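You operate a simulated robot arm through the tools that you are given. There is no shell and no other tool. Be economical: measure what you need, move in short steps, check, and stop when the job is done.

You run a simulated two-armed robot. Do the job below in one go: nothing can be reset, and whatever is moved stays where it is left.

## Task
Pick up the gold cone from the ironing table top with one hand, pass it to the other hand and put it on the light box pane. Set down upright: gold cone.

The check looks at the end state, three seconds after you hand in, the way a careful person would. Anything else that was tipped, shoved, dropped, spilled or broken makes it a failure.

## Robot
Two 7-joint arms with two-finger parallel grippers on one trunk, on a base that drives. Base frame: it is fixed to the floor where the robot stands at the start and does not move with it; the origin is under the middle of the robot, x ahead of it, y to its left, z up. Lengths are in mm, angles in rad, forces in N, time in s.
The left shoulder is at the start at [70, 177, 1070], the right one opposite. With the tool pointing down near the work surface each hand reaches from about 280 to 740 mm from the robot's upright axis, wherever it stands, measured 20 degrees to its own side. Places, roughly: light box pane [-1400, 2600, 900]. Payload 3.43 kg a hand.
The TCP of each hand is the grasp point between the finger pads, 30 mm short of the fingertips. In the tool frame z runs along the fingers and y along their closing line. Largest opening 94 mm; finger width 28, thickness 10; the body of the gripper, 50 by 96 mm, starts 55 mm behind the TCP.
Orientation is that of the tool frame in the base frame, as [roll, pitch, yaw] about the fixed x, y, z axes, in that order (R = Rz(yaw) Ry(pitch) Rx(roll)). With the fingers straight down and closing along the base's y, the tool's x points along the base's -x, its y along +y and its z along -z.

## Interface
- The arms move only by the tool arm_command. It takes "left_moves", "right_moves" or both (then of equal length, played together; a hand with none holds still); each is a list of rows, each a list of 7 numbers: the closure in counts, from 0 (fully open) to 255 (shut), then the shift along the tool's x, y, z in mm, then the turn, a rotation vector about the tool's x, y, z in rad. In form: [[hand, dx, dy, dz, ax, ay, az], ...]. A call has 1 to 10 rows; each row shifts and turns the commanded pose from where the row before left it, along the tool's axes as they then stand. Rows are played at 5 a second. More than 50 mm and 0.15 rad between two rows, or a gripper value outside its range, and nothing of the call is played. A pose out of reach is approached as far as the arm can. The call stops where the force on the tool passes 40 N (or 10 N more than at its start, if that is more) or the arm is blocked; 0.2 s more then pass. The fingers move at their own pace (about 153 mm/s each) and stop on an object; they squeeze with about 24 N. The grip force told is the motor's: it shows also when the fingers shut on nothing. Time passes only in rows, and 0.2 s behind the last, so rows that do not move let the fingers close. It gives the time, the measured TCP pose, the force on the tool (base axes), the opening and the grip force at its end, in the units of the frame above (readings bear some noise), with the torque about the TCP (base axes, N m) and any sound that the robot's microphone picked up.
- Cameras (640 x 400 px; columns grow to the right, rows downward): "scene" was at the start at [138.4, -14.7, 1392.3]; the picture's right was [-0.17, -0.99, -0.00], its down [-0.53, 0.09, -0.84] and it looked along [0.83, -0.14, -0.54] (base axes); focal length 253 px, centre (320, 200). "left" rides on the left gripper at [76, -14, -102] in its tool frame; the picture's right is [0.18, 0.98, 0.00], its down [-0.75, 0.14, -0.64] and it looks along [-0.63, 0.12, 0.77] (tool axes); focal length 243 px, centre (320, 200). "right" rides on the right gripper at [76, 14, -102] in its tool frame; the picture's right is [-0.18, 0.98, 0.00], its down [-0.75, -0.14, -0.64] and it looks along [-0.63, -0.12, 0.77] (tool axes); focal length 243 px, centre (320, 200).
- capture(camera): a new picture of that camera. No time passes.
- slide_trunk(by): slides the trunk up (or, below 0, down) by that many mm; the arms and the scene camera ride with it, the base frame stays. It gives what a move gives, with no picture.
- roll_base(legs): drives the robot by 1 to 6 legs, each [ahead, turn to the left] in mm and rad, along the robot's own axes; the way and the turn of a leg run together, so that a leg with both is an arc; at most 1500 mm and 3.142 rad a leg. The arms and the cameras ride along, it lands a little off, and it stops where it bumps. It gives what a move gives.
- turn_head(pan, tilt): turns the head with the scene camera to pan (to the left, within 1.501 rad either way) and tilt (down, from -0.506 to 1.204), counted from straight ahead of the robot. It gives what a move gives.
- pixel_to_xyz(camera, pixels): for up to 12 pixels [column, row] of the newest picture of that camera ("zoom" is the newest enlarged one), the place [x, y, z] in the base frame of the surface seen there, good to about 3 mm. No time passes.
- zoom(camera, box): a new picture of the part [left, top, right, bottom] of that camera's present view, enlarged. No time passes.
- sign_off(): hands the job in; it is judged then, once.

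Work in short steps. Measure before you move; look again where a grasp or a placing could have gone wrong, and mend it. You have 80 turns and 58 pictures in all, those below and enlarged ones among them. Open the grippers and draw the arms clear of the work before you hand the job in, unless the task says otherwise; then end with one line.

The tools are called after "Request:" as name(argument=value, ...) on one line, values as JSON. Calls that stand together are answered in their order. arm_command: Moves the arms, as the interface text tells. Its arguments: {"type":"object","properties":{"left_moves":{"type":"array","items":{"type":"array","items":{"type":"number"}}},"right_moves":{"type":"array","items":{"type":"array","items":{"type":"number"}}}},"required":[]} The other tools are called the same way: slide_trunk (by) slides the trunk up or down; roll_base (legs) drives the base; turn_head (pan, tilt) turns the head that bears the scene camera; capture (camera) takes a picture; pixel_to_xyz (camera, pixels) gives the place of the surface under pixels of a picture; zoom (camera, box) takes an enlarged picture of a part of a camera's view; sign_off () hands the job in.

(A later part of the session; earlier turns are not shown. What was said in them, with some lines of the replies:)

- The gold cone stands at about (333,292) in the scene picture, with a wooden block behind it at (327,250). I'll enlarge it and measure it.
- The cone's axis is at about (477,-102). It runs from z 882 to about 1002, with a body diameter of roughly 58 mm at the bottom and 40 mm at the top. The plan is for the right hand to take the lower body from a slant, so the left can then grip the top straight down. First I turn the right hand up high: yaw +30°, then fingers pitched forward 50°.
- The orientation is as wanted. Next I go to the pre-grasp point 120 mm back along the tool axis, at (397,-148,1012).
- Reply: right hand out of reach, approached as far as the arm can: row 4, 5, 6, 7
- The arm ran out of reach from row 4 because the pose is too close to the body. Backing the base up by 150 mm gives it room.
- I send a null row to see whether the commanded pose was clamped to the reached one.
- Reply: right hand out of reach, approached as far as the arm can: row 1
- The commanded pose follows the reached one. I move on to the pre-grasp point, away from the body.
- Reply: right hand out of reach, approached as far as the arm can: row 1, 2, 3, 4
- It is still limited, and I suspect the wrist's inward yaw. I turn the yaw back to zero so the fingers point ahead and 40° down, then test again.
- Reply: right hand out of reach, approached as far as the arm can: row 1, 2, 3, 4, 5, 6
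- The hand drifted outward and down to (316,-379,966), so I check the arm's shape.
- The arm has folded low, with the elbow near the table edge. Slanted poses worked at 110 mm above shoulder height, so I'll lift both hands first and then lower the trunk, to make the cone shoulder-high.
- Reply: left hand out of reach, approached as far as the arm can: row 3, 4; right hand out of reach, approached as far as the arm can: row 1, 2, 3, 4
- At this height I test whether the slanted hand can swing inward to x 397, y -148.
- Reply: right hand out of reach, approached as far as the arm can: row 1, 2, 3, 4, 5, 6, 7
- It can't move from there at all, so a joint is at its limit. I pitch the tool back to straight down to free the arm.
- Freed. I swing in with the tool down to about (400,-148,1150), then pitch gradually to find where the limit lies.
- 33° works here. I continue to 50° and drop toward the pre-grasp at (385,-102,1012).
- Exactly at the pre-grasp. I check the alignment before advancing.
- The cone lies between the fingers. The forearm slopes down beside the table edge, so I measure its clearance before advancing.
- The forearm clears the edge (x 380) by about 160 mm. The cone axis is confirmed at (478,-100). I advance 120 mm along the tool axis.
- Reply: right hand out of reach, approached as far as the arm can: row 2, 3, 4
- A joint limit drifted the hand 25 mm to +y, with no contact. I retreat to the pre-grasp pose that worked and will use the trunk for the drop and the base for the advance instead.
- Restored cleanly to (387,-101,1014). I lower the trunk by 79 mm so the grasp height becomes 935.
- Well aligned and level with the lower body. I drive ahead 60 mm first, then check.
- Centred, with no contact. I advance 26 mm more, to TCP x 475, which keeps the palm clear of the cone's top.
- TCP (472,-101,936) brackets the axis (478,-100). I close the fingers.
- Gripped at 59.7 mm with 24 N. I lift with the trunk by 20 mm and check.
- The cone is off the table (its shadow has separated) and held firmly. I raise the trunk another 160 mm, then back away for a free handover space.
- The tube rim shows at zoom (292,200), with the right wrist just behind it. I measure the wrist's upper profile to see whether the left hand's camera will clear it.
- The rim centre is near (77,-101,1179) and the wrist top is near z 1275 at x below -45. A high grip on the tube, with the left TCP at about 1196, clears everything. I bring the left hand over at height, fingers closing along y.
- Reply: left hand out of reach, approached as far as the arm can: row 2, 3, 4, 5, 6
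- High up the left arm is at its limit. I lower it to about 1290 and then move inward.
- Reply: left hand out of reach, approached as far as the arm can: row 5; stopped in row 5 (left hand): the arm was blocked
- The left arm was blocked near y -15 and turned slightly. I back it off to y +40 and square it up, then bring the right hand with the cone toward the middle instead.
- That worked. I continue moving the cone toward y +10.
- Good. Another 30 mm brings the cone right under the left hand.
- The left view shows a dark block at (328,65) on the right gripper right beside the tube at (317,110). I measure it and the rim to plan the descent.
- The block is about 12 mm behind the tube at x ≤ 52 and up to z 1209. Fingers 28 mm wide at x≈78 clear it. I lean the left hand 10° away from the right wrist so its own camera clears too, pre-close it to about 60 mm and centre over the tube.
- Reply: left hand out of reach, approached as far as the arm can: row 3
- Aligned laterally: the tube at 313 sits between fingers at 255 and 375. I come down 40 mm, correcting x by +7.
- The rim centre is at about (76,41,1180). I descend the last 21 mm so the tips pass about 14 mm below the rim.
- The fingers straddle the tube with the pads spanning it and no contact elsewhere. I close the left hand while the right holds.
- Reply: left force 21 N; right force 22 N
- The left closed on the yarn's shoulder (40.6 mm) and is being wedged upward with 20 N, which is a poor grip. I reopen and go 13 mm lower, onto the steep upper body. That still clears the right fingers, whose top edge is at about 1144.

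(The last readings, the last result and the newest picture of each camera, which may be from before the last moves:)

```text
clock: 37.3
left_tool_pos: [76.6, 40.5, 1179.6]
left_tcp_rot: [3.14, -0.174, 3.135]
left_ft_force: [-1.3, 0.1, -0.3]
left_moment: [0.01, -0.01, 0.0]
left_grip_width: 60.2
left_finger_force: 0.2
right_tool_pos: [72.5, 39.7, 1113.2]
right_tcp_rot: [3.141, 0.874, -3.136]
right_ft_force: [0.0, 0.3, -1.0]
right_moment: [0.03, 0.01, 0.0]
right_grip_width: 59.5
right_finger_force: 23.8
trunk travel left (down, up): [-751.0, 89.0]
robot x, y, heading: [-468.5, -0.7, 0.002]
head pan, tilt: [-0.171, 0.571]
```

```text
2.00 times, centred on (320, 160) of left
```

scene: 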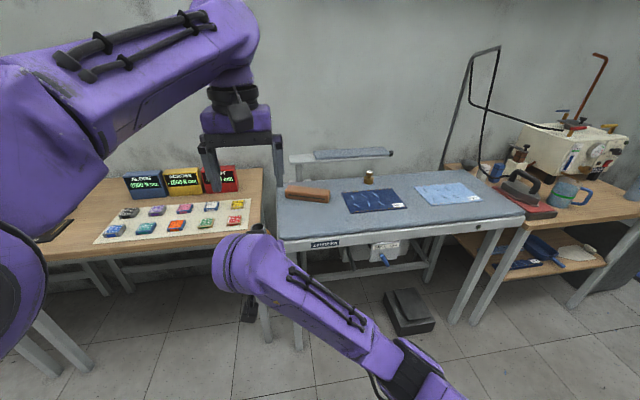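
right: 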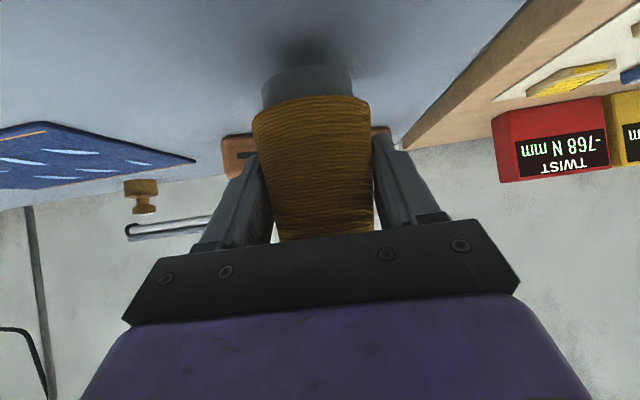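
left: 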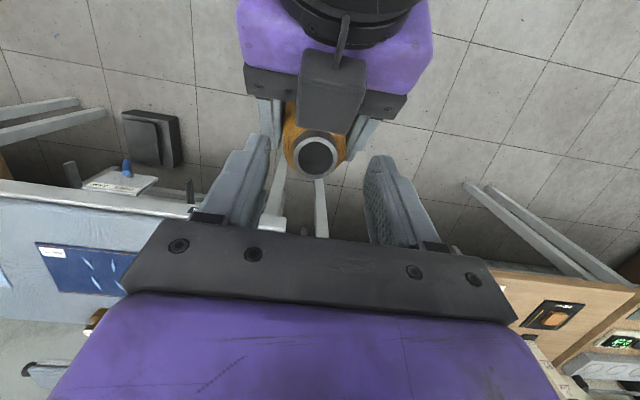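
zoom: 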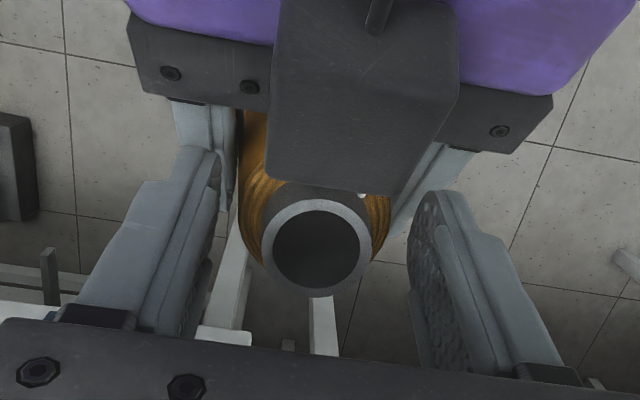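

No forces show, so it is clear. I close the left again.

Request:
arm_command(left_moves=[[130, 0, 0, 0, 0, 0, 0], [255, 0, 0, 0, 0, 0, 0], [255, 0, 0, 0, 0, 0, 0], [255, 0, 0, 0, 0, 0, 0]])

Request:
zoom(camera="left", box=[200, 60, 440, 260])

```text
clock: 38.3
left_tool_pos: [78.3, 40.0, 1179.4]
left_tcp_rot: [-3.141, -0.173, 3.133]
left_ft_force: [-2.3, -10.0, -0.5]
left_moment: [-0.53, 0.11, 0.02]
left_grip_width: 46.9
left_finger_force: 24.0
right_tool_pos: [73.7, 40.8, 1114.0]
right_tcp_rot: [3.141, 0.872, -3.139]
right_ft_force: [2.0, 11.1, 0.6]
right_moment: [-0.22, 0.01, 0.05]
right_grip_width: 59.5
right_finger_force: 24.4
trunk travel left (down, up): [-751.0, 89.0]
robot x, y, heading: [-464.7, 0.3, 0.005]
head pan, tilt: [-0.171, 0.571]
```

```text
2.00 times, centred on (320, 160) of left
```

zoom: 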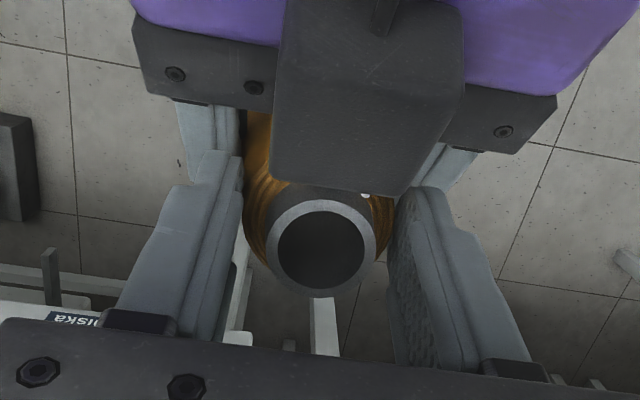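

A good grip: 46.9 mm, 24 N, no vertical wedging, only 10 N sideways. I nudge the left -1 mm in y to relieve that, then open the right.

Request:
arm_command(left_moves=[[255, 0, -1, 0, 0, 0, 0], [255, 0, 0, 0, 0, 0, 0]])

Request:
arm_command(right_moves=[[200, 0, 0, 0, 0, 0, 0], [130, 0, 0, 0, 0, 0, 0], [60, 0, 0, 0, 0, 0, 0], [20, 0, 0, 0, 0, 0, 0]])

Request:
capture(camera="right")

```text
clock: 38.9
left_tool_pos: [77.5, 40.2, 1178.3]
left_tcp_rot: [3.14, -0.173, 3.136]
left_ft_force: [-0.8, -6.3, -0.5]
left_moment: [-0.32, 0.04, -0.04]
left_grip_width: 47.0
left_finger_force: 23.9
right_tool_pos: [73.6, 39.5, 1113.4]
right_tcp_rot: [3.141, 0.873, -3.136]
right_ft_force: [1.1, 7.3, 0.4]
right_moment: [-0.11, 0.01, 0.05]
right_grip_width: 59.4
right_finger_force: 23.8
trunk travel left (down, up): [-751.0, 89.0]
robot x, y, heading: [-467.5, -0.1, 0.002]
head pan, tilt: [-0.171, 0.571]
```

```text
clock: 39.9
left_tool_pos: [76.5, 41.5, 1180.4]
left_tcp_rot: [3.138, -0.173, 3.137]
left_ft_force: [-0.2, 0.0, 0.2]
left_moment: [-0.03, 0.01, 0.0]
left_grip_width: 46.8
left_finger_force: 23.7
right_tool_pos: [72.4, 39.0, 1113.5]
right_tcp_rot: [3.141, 0.872, -3.137]
right_ft_force: [0.7, -0.9, -0.5]
right_moment: [-0.01, 0.02, 0.04]
right_grip_width: 86.5
right_finger_force: 0.0
trunk travel left (down, up): [-751.0, 89.0]
robot x, y, heading: [-466.9, -4.4, 0.003]
head pan, tilt: [-0.171, 0.571]
```

```text
28 pictures are left
```

right: 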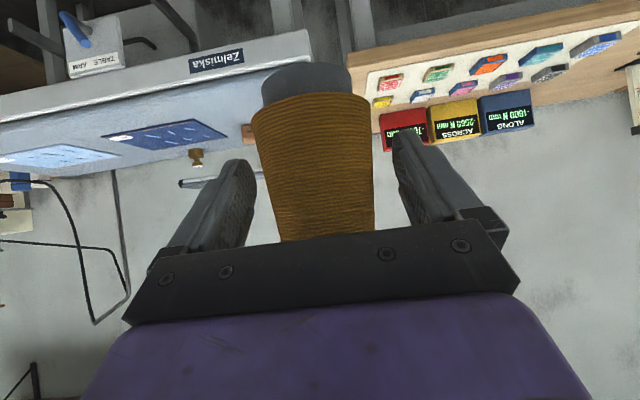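

The left alone holds the cone steadily. I move it straight ahead out of the open right fingers, 120 mm.

Request:
arm_command(left_moves=[[255, -29.5, 0, -5.2, 0, 0, 0], [255, -29.5, 0, -5.2, 0, 0, 0], [255, -29.5, 0, -5.2, 0, 0, 0], [255, -29.5, 0, -5.2, 0, 0, 0]])

Request:
capture(camera="right")

```text
clock: 40.9
left_tool_pos: [133.8, 41.6, 1176.0]
left_tcp_rot: [3.141, -0.17, 3.137]
left_ft_force: [0.3, 0.1, -0.1]
left_moment: [0.01, 0.03, -0.04]
left_grip_width: 46.9
left_finger_force: 24.0
left hand out of reach, approached as far as the arm can: row 2, 3, 4
right_tool_pos: [73.3, 39.7, 1112.8]
right_tcp_rot: [-3.141, 0.872, -3.137]
right_ft_force: [-0.1, 0.0, -0.6]
right_moment: [0.01, -0.01, -0.03]
right_grip_width: 86.6
right_finger_force: 0.0
trunk travel left (down, up): [-751.0, 89.0]
robot x, y, heading: [-464.9, -2.1, -0.0]
head pan, tilt: [-0.171, 0.571]
```

```text
27 pictures are left
```

right: 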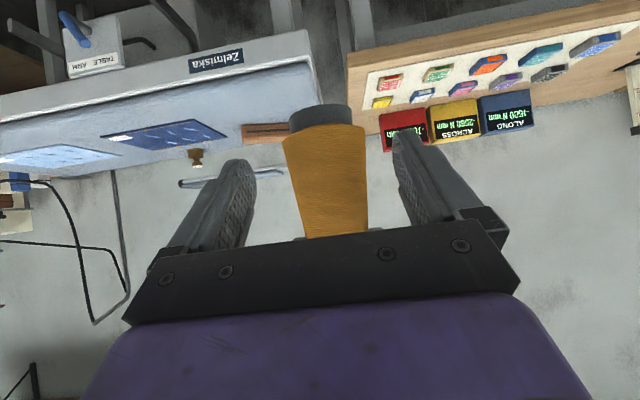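

The left reached its outward limit at 57 mm, and the cone is now past the right fingertips. I draw the right back and outward.

Request:
arm_command(right_moves=[[0, 12.9, 0, -15.3, 0, 0, 0], [0, 12.9, 0, -15.3, 0, 0, 0], [0, 0, -30, 0, 0, 0, 0], [0, 0, -40, 0, 0, 0, 0], [0, 0, -40, 0, 0, 0, 0], [0, 0, -40, 0, 0, 0, 0], [0, 0, -40, 0, 0, 0, 0]])

Request:
capture(camera="scene")

```text
clock: 42.5
left_tool_pos: [132.8, 39.1, 1177.4]
left_tcp_rot: [3.138, -0.169, 3.137]
left_ft_force: [-0.7, -1.0, -0.4]
left_moment: [-0.01, 0.01, 0.04]
left_grip_width: 46.8
left_finger_force: 23.9
right_tool_pos: [34.2, -152.8, 1115.1]
right_tcp_rot: [-3.138, 0.872, -3.136]
right_ft_force: [-0.4, 0.0, 0.5]
right_moment: [-0.01, -0.02, 0.0]
right_grip_width: 93.8
right_finger_force: 0.0
trunk travel left (down, up): [-751.0, 89.0]
robot x, y, heading: [-464.3, -0.5, 0.004]
head pan, tilt: [-0.171, 0.571]
```

```text
26 pictures are left
```

scene: 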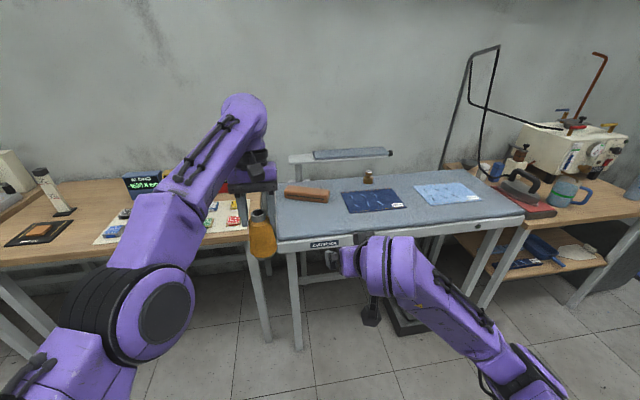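

The handover is done and the cone hangs upright in the left hand. I stow the right hand (tool down, outward), draw the left in for driving, and look left toward the light box.

Request:
arm_command(right_moves=[[0, 0, -40, 0, 0, 0.1455, 0], [0, 0, -30, 0, 0, 0.1455, 0], [0, 0, -30, 0, 0, 0.1455, 0], [0, 0, 0, 0, 0, 0.1455, 0], [0, 0, 0, 0, 0, 0.1455, 0], [0, 0, 0, 0, 0, 0.1455, 0]], left_moves=[[255, 19.7, 16, 3.5, 0, 0, 0], [255, 19.7, 16, 3.5, 0, 0, 0], [255, 19.7, 16, 3.5, 0, 0, 0], [255, 19.7, 16, 3.5, 0, 0, 0], [255, 19.7, 16, 3.5, 0, 0, 0], [255, 0, 0, 0, 0, 0, 0]])

Request:
turn_head(pan=1.5, tilt=0.45)

Request:
capture(camera="scene")

```text
clock: 43.9
left_tool_pos: [138.9, 73.9, 1184.6]
left_tcp_rot: [3.139, -0.173, 3.135]
left_ft_force: [0.2, 0.1, -2.0]
left_moment: [0.02, -0.01, 0.02]
left_grip_width: 47.1
left_finger_force: 24.2
left hand out of reach, approached as far as the arm can: row 1, 2, 3, 4, 5
right_tool_pos: [37.1, -234.1, 1121.7]
right_tcp_rot: [3.141, -0.002, -3.135]
right_ft_force: [-0.9, 0.0, 0.1]
right_moment: [-0.01, 0.01, -0.01]
right_grip_width: 94.1
right_finger_force: 0.0
right hand out of reach, approached as far as the arm can: row 1
trunk travel left (down, up): [-751.0, 89.0]
robot x, y, heading: [-467.0, -2.6, 0.006]
head pan, tilt: [-0.171, 0.571]
```

```text
clock: 45.6
left_tool_pos: [139.9, 73.2, 1185.9]
left_tcp_rot: [3.14, -0.173, 3.137]
left_ft_force: [0.8, 0.1, -1.8]
left_moment: [-0.02, 0.0, 0.0]
left_grip_width: 46.8
left_finger_force: 24.5
right_tool_pos: [36.5, -232.9, 1120.4]
right_tcp_rot: [-3.141, 0.0, -3.136]
right_ft_force: [0.3, -0.1, -0.7]
right_moment: [0.0, -0.03, 0.0]
right_grip_width: 94.1
right_finger_force: 0.1
trunk travel left (down, up): [-751.0, 89.0]
robot x, y, heading: [-465.7, 0.2, 0.003]
head pan, tilt: [1.499, 0.45]
```

```text
25 pictures are left
```

scene: 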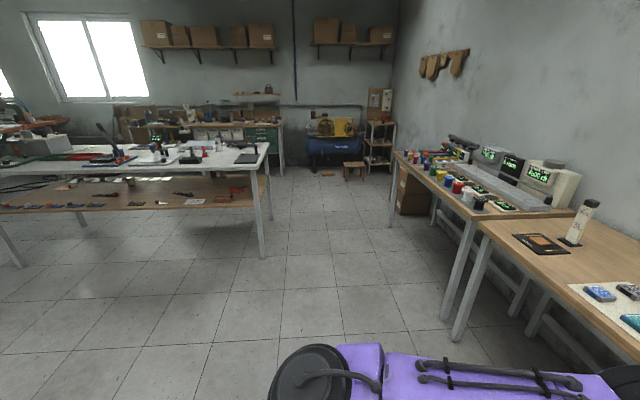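

The light box should appear near pixel (195,144) on the white table at left. I enlarge that area.

Request:
zoom(camera="scene", box=[80, 90, 304, 230])

Request:
pixel_to_xyz(camera="scene", pixels=[[195, 144], [248, 157], [190, 158], [260, 165], [150, 160], [110, 165], [60, 168], [10, 172], [266, 142], [262, 258], [25, 265], [440, 310]])

```text
2.86 times, centred on (192, 160) of scene
```

zoom: 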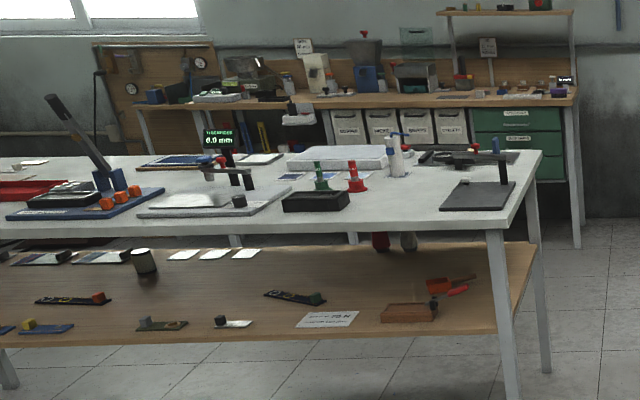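

```text
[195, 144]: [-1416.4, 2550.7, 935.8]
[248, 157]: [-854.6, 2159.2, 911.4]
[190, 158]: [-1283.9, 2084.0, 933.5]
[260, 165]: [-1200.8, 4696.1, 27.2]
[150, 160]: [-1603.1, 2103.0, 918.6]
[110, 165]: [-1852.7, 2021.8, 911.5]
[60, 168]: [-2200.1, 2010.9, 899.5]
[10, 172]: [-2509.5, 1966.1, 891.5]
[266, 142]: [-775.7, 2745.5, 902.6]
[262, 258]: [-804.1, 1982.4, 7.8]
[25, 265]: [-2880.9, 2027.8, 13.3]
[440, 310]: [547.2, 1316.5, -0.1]
```

The light box is the white slab at zoom (337,157), on the far side of the white table, whose far edge is y≈2750. I'll need to drive around its right end, so I measure the free floor and obstacles.

Request:
pixel_to_xyz(camera="scene", pixels=[[355, 178], [355, 164], [345, 178], [320, 160], [280, 165], [240, 150], [395, 152], [430, 180], [480, 225], [396, 195], [385, 172], [460, 340]])

Request:
pixel_to_xyz(camera="zoom", pixels=[[300, 160], [337, 148], [375, 160], [337, 165], [337, 172], [392, 150], [320, 175], [355, 175], [530, 155], [560, 110], [290, 180], [400, 165]])

```text
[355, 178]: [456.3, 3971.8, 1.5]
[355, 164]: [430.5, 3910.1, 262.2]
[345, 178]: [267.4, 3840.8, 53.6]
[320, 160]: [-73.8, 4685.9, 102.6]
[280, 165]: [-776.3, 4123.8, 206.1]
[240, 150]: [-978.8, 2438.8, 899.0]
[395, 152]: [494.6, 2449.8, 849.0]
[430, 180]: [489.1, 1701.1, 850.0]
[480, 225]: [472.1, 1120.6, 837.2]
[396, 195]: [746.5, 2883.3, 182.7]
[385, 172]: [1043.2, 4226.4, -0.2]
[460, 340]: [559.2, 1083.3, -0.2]
```

```text
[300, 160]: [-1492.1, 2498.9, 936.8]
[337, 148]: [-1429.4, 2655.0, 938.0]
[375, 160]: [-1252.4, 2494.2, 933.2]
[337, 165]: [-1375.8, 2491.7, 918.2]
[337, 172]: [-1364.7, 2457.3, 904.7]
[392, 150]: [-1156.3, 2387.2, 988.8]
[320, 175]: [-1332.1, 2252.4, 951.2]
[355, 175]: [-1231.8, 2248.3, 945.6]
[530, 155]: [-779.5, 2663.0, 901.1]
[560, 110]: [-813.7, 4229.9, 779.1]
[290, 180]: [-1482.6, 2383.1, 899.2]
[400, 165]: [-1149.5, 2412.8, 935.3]
```

The light box top spans about x -1540..-1240, y 2490..2720, z≈937. The gap behind the table (y 2750–4100) is wide enough for me to stand in. I drive up the aisle first, turning left then going straight.

Request:
roll_base(legs=[[0, 1.331], [1500, 0], [0, 0.24]])

Request:
turn_head(pan=0.0, tilt=0.45)

Request:
capture(camera="scene")

```text
clock: 57.3
left_tool_pos: [-203.8, 2077.6, 1185.4]
left_tcp_rot: [3.137, -0.171, -1.563]
left_ft_force: [-0.4, -1.0, -1.4]
left_moment: [0.03, -0.05, -0.03]
left_grip_width: 46.7
left_finger_force: 23.6
right_tool_pos: [103.1, 1978.6, 1122.3]
right_tcp_rot: [-3.141, -0.003, -1.554]
right_ft_force: [-0.2, 0.7, 0.8]
right_moment: [0.02, -0.02, 0.03]
right_grip_width: 93.8
right_finger_force: 0.1
trunk travel left (down, up): [-751.0, 89.0]
robot x, y, heading: [-119.2, 1469.9, 1.583]
head pan, tilt: [1.499, 0.45]
```

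```text
clock: 58.9
left_tool_pos: [-206.0, 2077.8, 1186.0]
left_tcp_rot: [3.139, -0.171, -1.563]
left_ft_force: [0.2, 0.7, -1.4]
left_moment: [0.0, 0.0, -0.02]
left_grip_width: 46.8
left_finger_force: 23.8
right_tool_pos: [103.9, 1978.4, 1121.1]
right_tcp_rot: [3.14, -0.002, -1.554]
right_ft_force: [0.0, 0.5, 0.0]
right_moment: [0.0, -0.03, 0.0]
right_grip_width: 93.9
right_finger_force: 0.1
trunk travel left (down, up): [-751.0, 89.0]
robot x, y, heading: [-124.0, 1472.5, 1.586]
head pan, tilt: [0.0, 0.45]
```

```text
23 pictures are left
```

scene: 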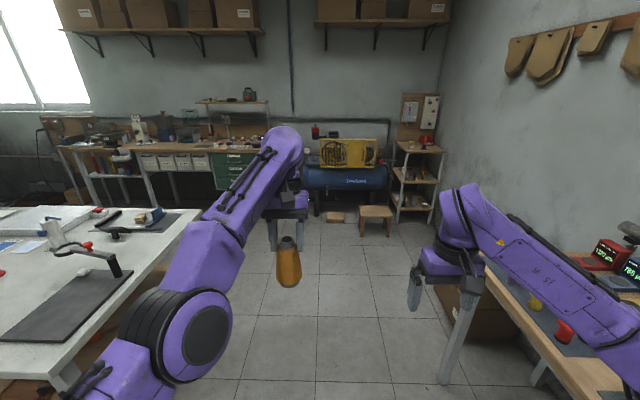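

The cone hangs steady and the way is clear. I drive 1740 mm further, then turn left to face -x.

Request:
roll_base(legs=[[1000, 0], [740, 0], [0, 1.556]])

Request:
capture(camera="scene")

```text
clock: 71.5
left_tool_pos: [-760.9, 3152.0, 1186.5]
left_tcp_rot: [3.139, -0.171, 0.008]
left_ft_force: [0.1, 0.3, -1.8]
left_moment: [0.02, 0.02, -0.03]
left_grip_width: 46.7
left_finger_force: 23.8
right_tool_pos: [-660.5, 3459.8, 1121.2]
right_tcp_rot: [3.141, -0.002, 0.018]
right_ft_force: [0.1, 0.2, -0.9]
right_moment: [-0.02, 0.0, 0.02]
right_grip_width: 94.1
right_finger_force: 0.2
trunk travel left (down, up): [-751.0, 89.0]
robot x, y, heading: [-159.8, 3232.5, -3.132]
head pan, tilt: [0.0, 0.45]
```

```text
22 pictures are left
```

scene: 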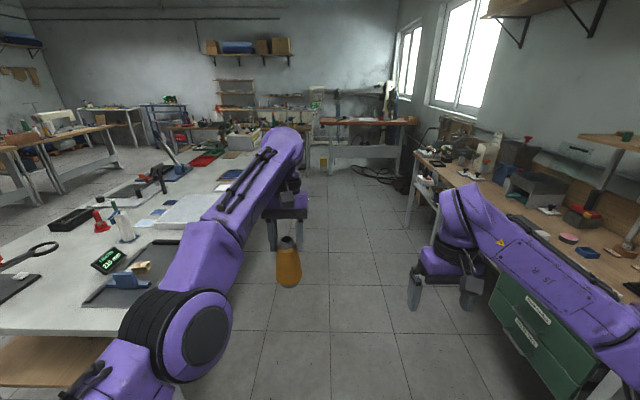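

I drive 1370 mm along behind the table, then turn left to face it (everything on it near the pane is below z≈1000, and the cone's bottom is near 1119).

Request:
roll_base(legs=[[1370, 0], [0, 1.561]])

Request:
turn_head(pan=0.0, tilt=0.75)

Request:
capture(camera="scene")

Request:
capture(camera="left")

```text
clock: 82.2
left_tool_pos: [-1461.6, 2610.8, 1186.0]
left_tcp_rot: [3.138, -0.172, 1.558]
left_ft_force: [0.1, 0.0, -1.5]
left_moment: [-0.03, 0.0, -0.02]
left_grip_width: 46.6
left_finger_force: 24.2
right_tool_pos: [-1768.5, 2716.6, 1120.6]
right_tcp_rot: [-3.142, -0.003, 1.567]
right_ft_force: [0.0, 0.3, 0.3]
right_moment: [-0.01, 0.0, 0.01]
right_grip_width: 94.0
right_finger_force: 0.0
trunk travel left (down, up): [-751.0, 89.0]
robot x, y, heading: [-1530.1, 3215.2, -1.577]
head pan, tilt: [0.0, 0.45]
```

```text
clock: 83.0
left_tool_pos: [-1462.0, 2610.9, 1186.1]
left_tcp_rot: [3.138, -0.17, 1.557]
left_ft_force: [0.0, 0.2, -1.6]
left_moment: [-0.01, 0.0, -0.03]
left_grip_width: 46.5
left_finger_force: 24.0
right_tool_pos: [-1770.4, 2716.6, 1120.2]
right_tcp_rot: [-3.141, -0.001, 1.567]
right_ft_force: [1.2, 0.6, -0.5]
right_moment: [-0.01, 0.02, -0.01]
right_grip_width: 93.9
right_finger_force: 0.0
trunk travel left (down, up): [-751.0, 89.0]
robot x, y, heading: [-1531.3, 3215.0, -1.583]
head pan, tilt: [0.0, 0.75]
```

```text
21 pictures are left
```

scene: 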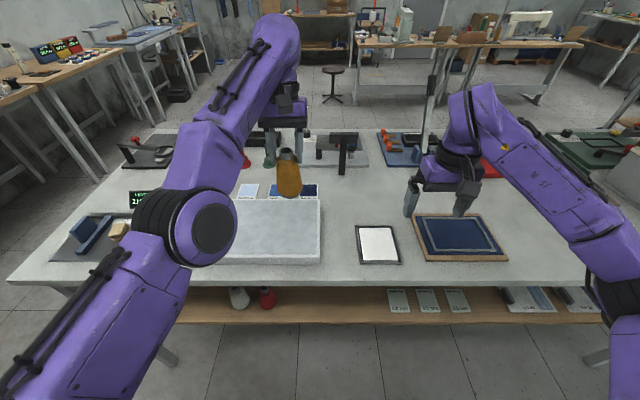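

```text
20 pictures are left
```

left: 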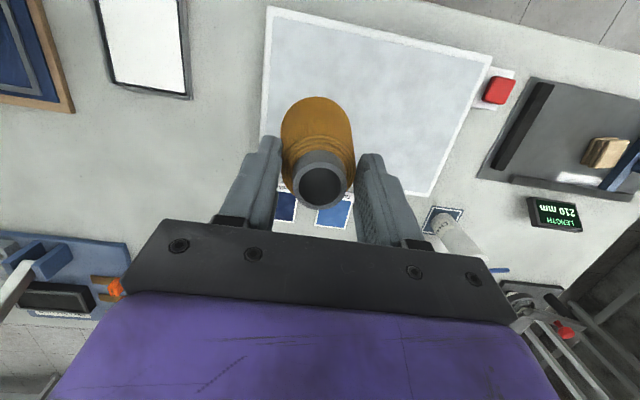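

The grey-white slab with a white frame and a red switch is the light box at the given place. The small black-framed panel is elsewhere. I measure its corners.

Request:
pixel_to_xyz(camera="left", pixels=[[275, 20], [480, 65], [428, 185], [265, 130], [380, 110], [440, 100], [400, 60], [145, 50], [495, 90], [460, 235]])

Request:
pixel_to_xyz(camera="scene", pixels=[[315, 255], [315, 205], [235, 255], [245, 203], [280, 230], [289, 195], [288, 165], [290, 152], [289, 180]])

```text
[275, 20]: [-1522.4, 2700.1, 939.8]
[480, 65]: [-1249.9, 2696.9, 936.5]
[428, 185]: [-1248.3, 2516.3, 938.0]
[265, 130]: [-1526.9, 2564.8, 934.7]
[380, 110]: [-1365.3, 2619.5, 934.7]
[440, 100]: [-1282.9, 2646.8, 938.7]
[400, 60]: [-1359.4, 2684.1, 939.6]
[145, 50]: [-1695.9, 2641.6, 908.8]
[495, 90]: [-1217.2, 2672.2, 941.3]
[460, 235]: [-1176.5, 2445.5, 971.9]
```

```text
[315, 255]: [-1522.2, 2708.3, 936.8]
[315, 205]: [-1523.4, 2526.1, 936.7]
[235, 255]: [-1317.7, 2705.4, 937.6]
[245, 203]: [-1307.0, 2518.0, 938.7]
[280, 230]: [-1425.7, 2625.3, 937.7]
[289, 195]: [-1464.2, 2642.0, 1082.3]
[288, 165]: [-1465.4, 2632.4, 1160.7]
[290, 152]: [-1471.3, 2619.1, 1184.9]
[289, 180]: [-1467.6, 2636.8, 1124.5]
```

The pane spans x -1530..-1240, y 2500..2710, z 937. The cone is vertical, with its base near z 1067. A 0.12 rad left turn of the base centres it over the pane at about (-1393,2622), and then I lower the trunk.

Request:
roll_base(legs=[[0, 0.12]])

Request:
slide_trunk(by=-100)

Request:
capture(camera="scene")

Request:
capture(camera="left")

```text
clock: 83.9
left_tool_pos: [-1391.7, 2622.0, 1185.5]
left_tcp_rot: [3.137, -0.169, 1.676]
left_ft_force: [-1.3, -0.1, -0.8]
left_moment: [-0.04, 0.0, -0.01]
left_grip_width: 46.7
left_finger_force: 24.0
right_tool_pos: [-1710.3, 2691.3, 1120.8]
right_tcp_rot: [3.14, -0.001, 1.685]
right_ft_force: [0.6, -0.1, -0.3]
right_moment: [0.0, 0.0, 0.01]
right_grip_width: 93.9
right_finger_force: 0.0
trunk travel left (down, up): [-751.0, 89.0]
robot x, y, heading: [-1531.4, 3212.5, -1.459]
head pan, tilt: [0.0, 0.75]
```

```text
clock: 85.3
left_tool_pos: [-1389.9, 2623.8, 1085.5]
left_tcp_rot: [3.136, -0.17, 1.677]
left_ft_force: [0.2, -0.2, -1.8]
left_moment: [-0.02, 0.03, 0.01]
left_grip_width: 46.5
left_finger_force: 23.9
right_tool_pos: [-1708.2, 2692.7, 1021.2]
right_tcp_rot: [-3.141, -0.002, 1.684]
right_ft_force: [-0.1, 0.9, 0.1]
right_moment: [0.01, -0.01, 0.03]
right_grip_width: 93.9
right_finger_force: 0.0
trunk travel left (down, up): [-651.0, 189.0]
robot x, y, heading: [-1530.8, 3213.3, -1.46]
head pan, tilt: [0.0, 0.75]
```

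```text
19 pictures are left
```

scene: 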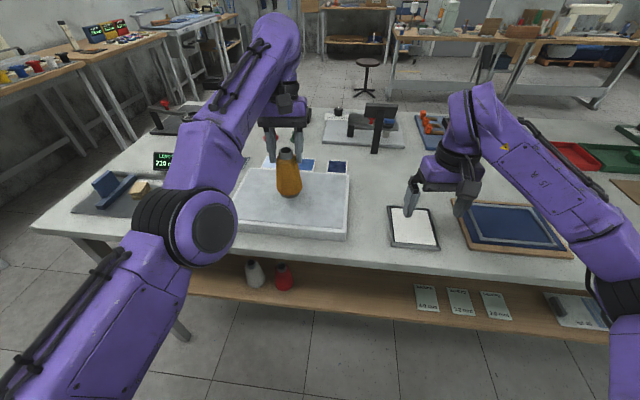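

```text
18 pictures are left
```

left: 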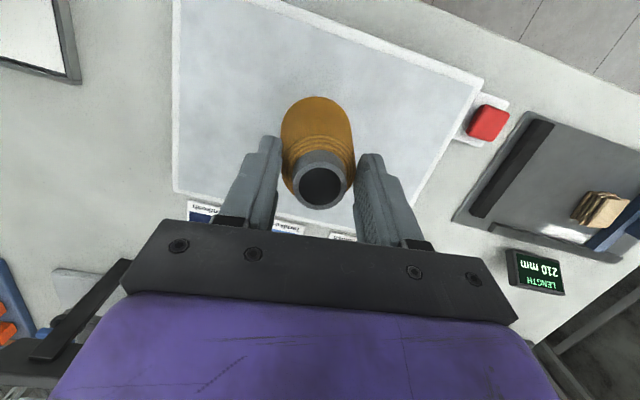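

The cone sits over the pane, about 30 mm up. I check the left elbow's height over the table and the gap under the cone before the final lowering.

Request:
pixel_to_xyz(camera="scene", pixels=[[205, 220], [180, 262], [215, 250], [150, 230], [160, 265], [160, 160], [288, 192], [289, 198], [289, 165], [104, 190], [288, 152]])

Request:
zoom(camera="scene", box=[230, 120, 358, 220])

```text
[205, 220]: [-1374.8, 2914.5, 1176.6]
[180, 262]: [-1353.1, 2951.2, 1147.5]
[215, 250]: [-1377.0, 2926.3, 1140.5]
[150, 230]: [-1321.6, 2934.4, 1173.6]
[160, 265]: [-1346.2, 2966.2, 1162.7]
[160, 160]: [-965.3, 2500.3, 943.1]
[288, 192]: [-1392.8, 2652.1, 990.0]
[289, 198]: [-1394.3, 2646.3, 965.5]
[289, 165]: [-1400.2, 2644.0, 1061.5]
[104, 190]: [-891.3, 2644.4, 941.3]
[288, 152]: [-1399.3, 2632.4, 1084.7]
```

```text
4.00 times, centred on (294, 170) of scene
```

zoom: 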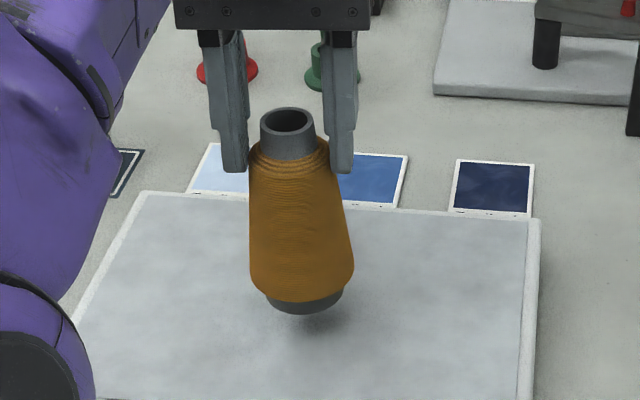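

The elbow is high (z≈1140) and clear. I verify that the cone's axis is vertical using side points at the rim and at the base.

Request:
pixel_to_xyz(camera="zoom", pixels=[[263, 140], [314, 140], [253, 200], [333, 200], [252, 260], [349, 260], [271, 302], [339, 302], [305, 308], [305, 290], [288, 150]])

```text
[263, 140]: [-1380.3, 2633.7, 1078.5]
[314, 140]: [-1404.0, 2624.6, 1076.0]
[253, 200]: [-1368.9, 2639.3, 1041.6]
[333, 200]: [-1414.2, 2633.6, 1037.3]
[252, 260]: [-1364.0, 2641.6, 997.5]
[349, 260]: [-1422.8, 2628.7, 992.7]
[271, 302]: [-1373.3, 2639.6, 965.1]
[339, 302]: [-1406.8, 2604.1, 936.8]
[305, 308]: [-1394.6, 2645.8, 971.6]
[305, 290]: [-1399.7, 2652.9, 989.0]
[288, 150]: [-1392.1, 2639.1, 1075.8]
```

Centres at three heights agree within 2 mm, so the cone is vertical, with its base at about z 967. I lower the trunk 25 mm.

Request:
slide_trunk(by=-25)

Request:
zoom(camera="scene", box=[230, 120, 358, 220])

```text
clock: 86.0
left_tool_pos: [-1392.3, 2622.7, 1061.0]
left_tcp_rot: [3.136, -0.17, 1.675]
left_ft_force: [0.1, -0.1, -1.7]
left_moment: [0.0, 0.03, 0.04]
left_grip_width: 46.6
left_finger_force: 24.4
right_tool_pos: [-1707.3, 2692.1, 996.4]
right_tcp_rot: [-3.141, -0.002, 1.683]
right_ft_force: [-0.6, 0.2, 0.3]
right_moment: [-0.01, 0.04, 0.04]
right_grip_width: 93.7
right_finger_force: 0.2
trunk travel left (down, up): [-626.0, 214.0]
robot x, y, heading: [-1533.6, 3214.5, -1.463]
head pan, tilt: [0.0, 0.75]
```

```text
4.00 times, centred on (294, 170) of scene
```

zoom: 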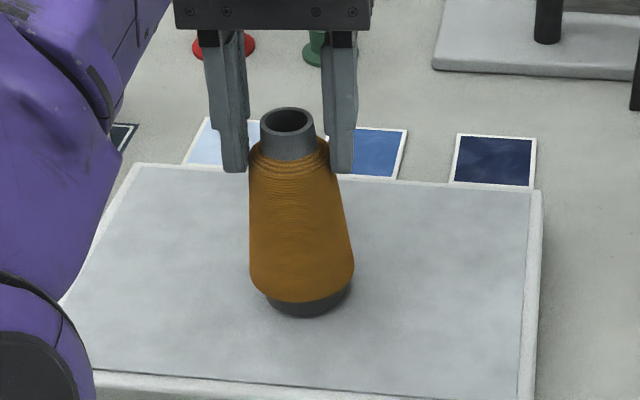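

Nearly there; the shadow is close under the base and the force still shows only the weight (-1.7 N). I lower by 3 mm and read the force.

Request:
slide_trunk(by=-3)

```text
clock: 86.5
left_tool_pos: [-1390.3, 2623.9, 1059.4]
left_tcp_rot: [3.136, -0.168, 1.678]
left_ft_force: [0.0, -2.3, 3.5]
left_moment: [-0.18, -0.06, 0.01]
left_grip_width: 46.5
left_finger_force: 24.4
right_tool_pos: [-1708.4, 2691.6, 993.4]
right_tcp_rot: [-3.141, -0.001, 1.684]
right_ft_force: [-0.2, 0.2, -0.3]
right_moment: [0.03, 0.0, -0.03]
right_grip_width: 94.2
right_finger_force: 0.0
trunk travel left (down, up): [-623.0, 217.0]
robot x, y, heading: [-1532.3, 3219.2, -1.462]
head pan, tilt: [0.0, 0.75]
```

Contact: the force flipped to +3.5 N upward. I press 1 mm more to let the base seat flat.

Request:
slide_trunk(by=-1)

Request:
zoom(camera="scene", box=[230, 120, 358, 220])

```text
clock: 87.0
left_tool_pos: [-1391.7, 2624.0, 1059.0]
left_tcp_rot: [3.135, -0.166, 1.676]
left_ft_force: [0.2, -6.0, 13.9]
left_moment: [-0.43, 0.03, 0.05]
left_grip_width: 46.4
left_finger_force: 24.1
right_tool_pos: [-1709.9, 2692.4, 992.3]
right_tcp_rot: [-3.141, -0.001, 1.684]
right_ft_force: [-0.6, 0.2, -0.9]
right_moment: [0.0, 0.01, 0.0]
right_grip_width: 93.7
right_finger_force: 0.1
trunk travel left (down, up): [-622.0, 218.0]
robot x, y, heading: [-1530.8, 3218.0, -1.462]
head pan, tilt: [0.0, 0.75]
```

```text
4.00 times, centred on (294, 170) of scene
```

zoom: 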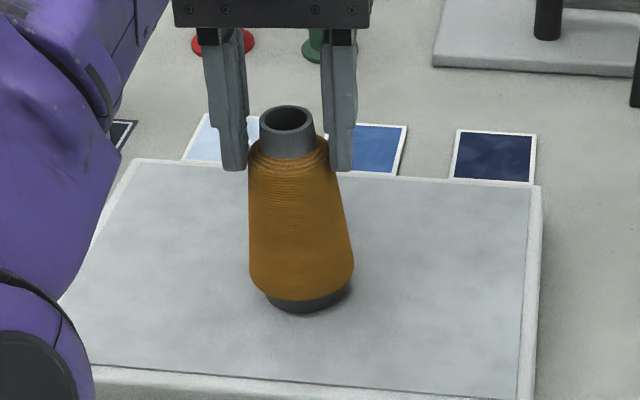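

Seated firmly. I open the left fingers gradually.

Request:
arm_command(left_moves=[[126, 0, 0, 0, 0, 0, 0], [122, 0, 0, 0, 0, 0, 0], [117, 0, 0, 0, 0, 0, 0], [110, 0, 0, 0, 0, 0, 0], [90, 0, 0, 0, 0, 0, 0], [50, 0, 0, 0, 0, 0, 0], [20, 0, 0, 0, 0, 0, 0]])

Request:
zoom(camera="scene", box=[230, 120, 358, 220])

```text
clock: 88.6
left_tool_pos: [-1390.9, 2623.2, 1057.6]
left_tcp_rot: [3.136, -0.17, 1.679]
left_ft_force: [-0.9, 0.2, -0.2]
left_moment: [0.01, -0.01, 0.0]
left_grip_width: 87.0
left_finger_force: 0.0
right_tool_pos: [-1709.4, 2692.5, 991.7]
right_tcp_rot: [-3.141, -0.001, 1.685]
right_ft_force: [-0.9, 0.4, -0.3]
right_moment: [0.01, -0.01, 0.0]
right_grip_width: 94.0
right_finger_force: 0.1
trunk travel left (down, up): [-622.0, 218.0]
robot x, y, heading: [-1529.1, 3216.4, -1.458]
head pan, tilt: [0.0, 0.75]
```

```text
4.00 times, centred on (294, 170) of scene
```

zoom: 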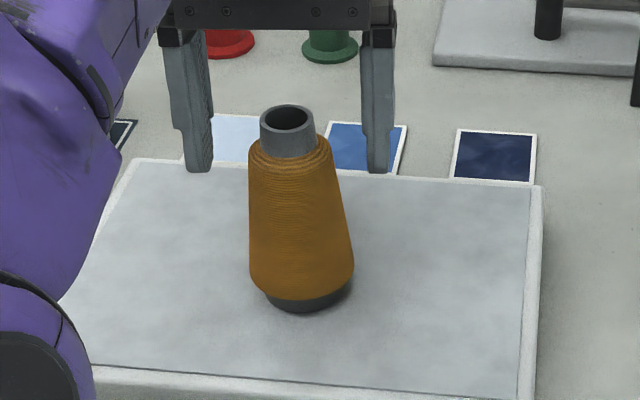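

The cone stands free and upright. I raise the trunk 190 mm straight up, then back the base away.

Request:
slide_trunk(by=190)

Request:
roll_base(legs=[[-150, 0]])

Request:
capture(camera="scene")

```text
clock: 90.7
left_tool_pos: [-1391.9, 2621.0, 1246.0]
left_tcp_rot: [3.137, -0.169, 1.675]
left_ft_force: [0.8, -0.7, 0.5]
left_moment: [0.02, -0.02, 0.01]
left_grip_width: 86.6
left_finger_force: 0.0
right_tool_pos: [-1707.3, 2691.4, 1181.9]
right_tcp_rot: [-3.142, -0.003, 1.683]
right_ft_force: [-0.5, -0.4, -0.2]
right_moment: [-0.02, 0.01, 0.0]
right_grip_width: 93.9
right_finger_force: 0.1
trunk travel left (down, up): [-812.0, 28.0]
robot x, y, heading: [-1532.5, 3214.1, -1.458]
head pan, tilt: [0.0, 0.75]
```

```text
clock: 92.1
left_tool_pos: [-1406.0, 2771.5, 1246.2]
left_tcp_rot: [3.138, -0.172, 1.679]
left_ft_force: [0.3, 0.2, -0.6]
left_moment: [0.03, 0.02, -0.04]
left_grip_width: 86.7
left_finger_force: 0.1
right_tool_pos: [-1724.5, 2839.3, 1182.2]
right_tcp_rot: [3.141, -0.003, 1.685]
right_ft_force: [0.2, -0.5, -0.6]
right_moment: [0.01, -0.01, -0.03]
right_grip_width: 94.1
right_finger_force: 0.1
trunk travel left (down, up): [-812.0, 28.0]
robot x, y, heading: [-1546.4, 3363.9, -1.456]
head pan, tilt: [0.0, 0.75]
```

```text
13 pictures are left
```

scene: 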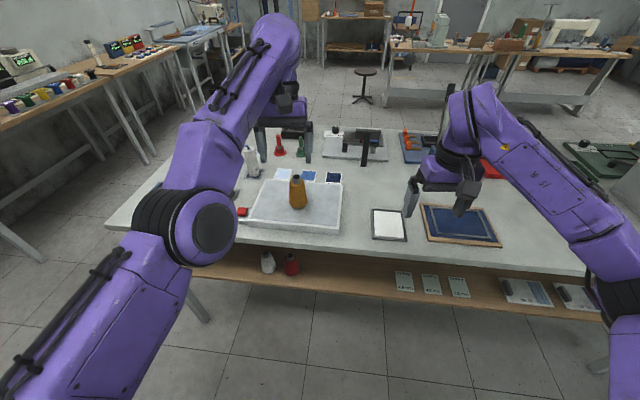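

The cone stands upright on the light box pane at (297,192). Nothing else on the table was disturbed, and the arms are clear with the grippers open, so I hand in.

Request:
sign_off()

```text
The job is handed in.
```

The gold cone stands upright on the light box pane: the right hand picked it up, passed it to the left, and the left set it down; nothing else was disturbed.
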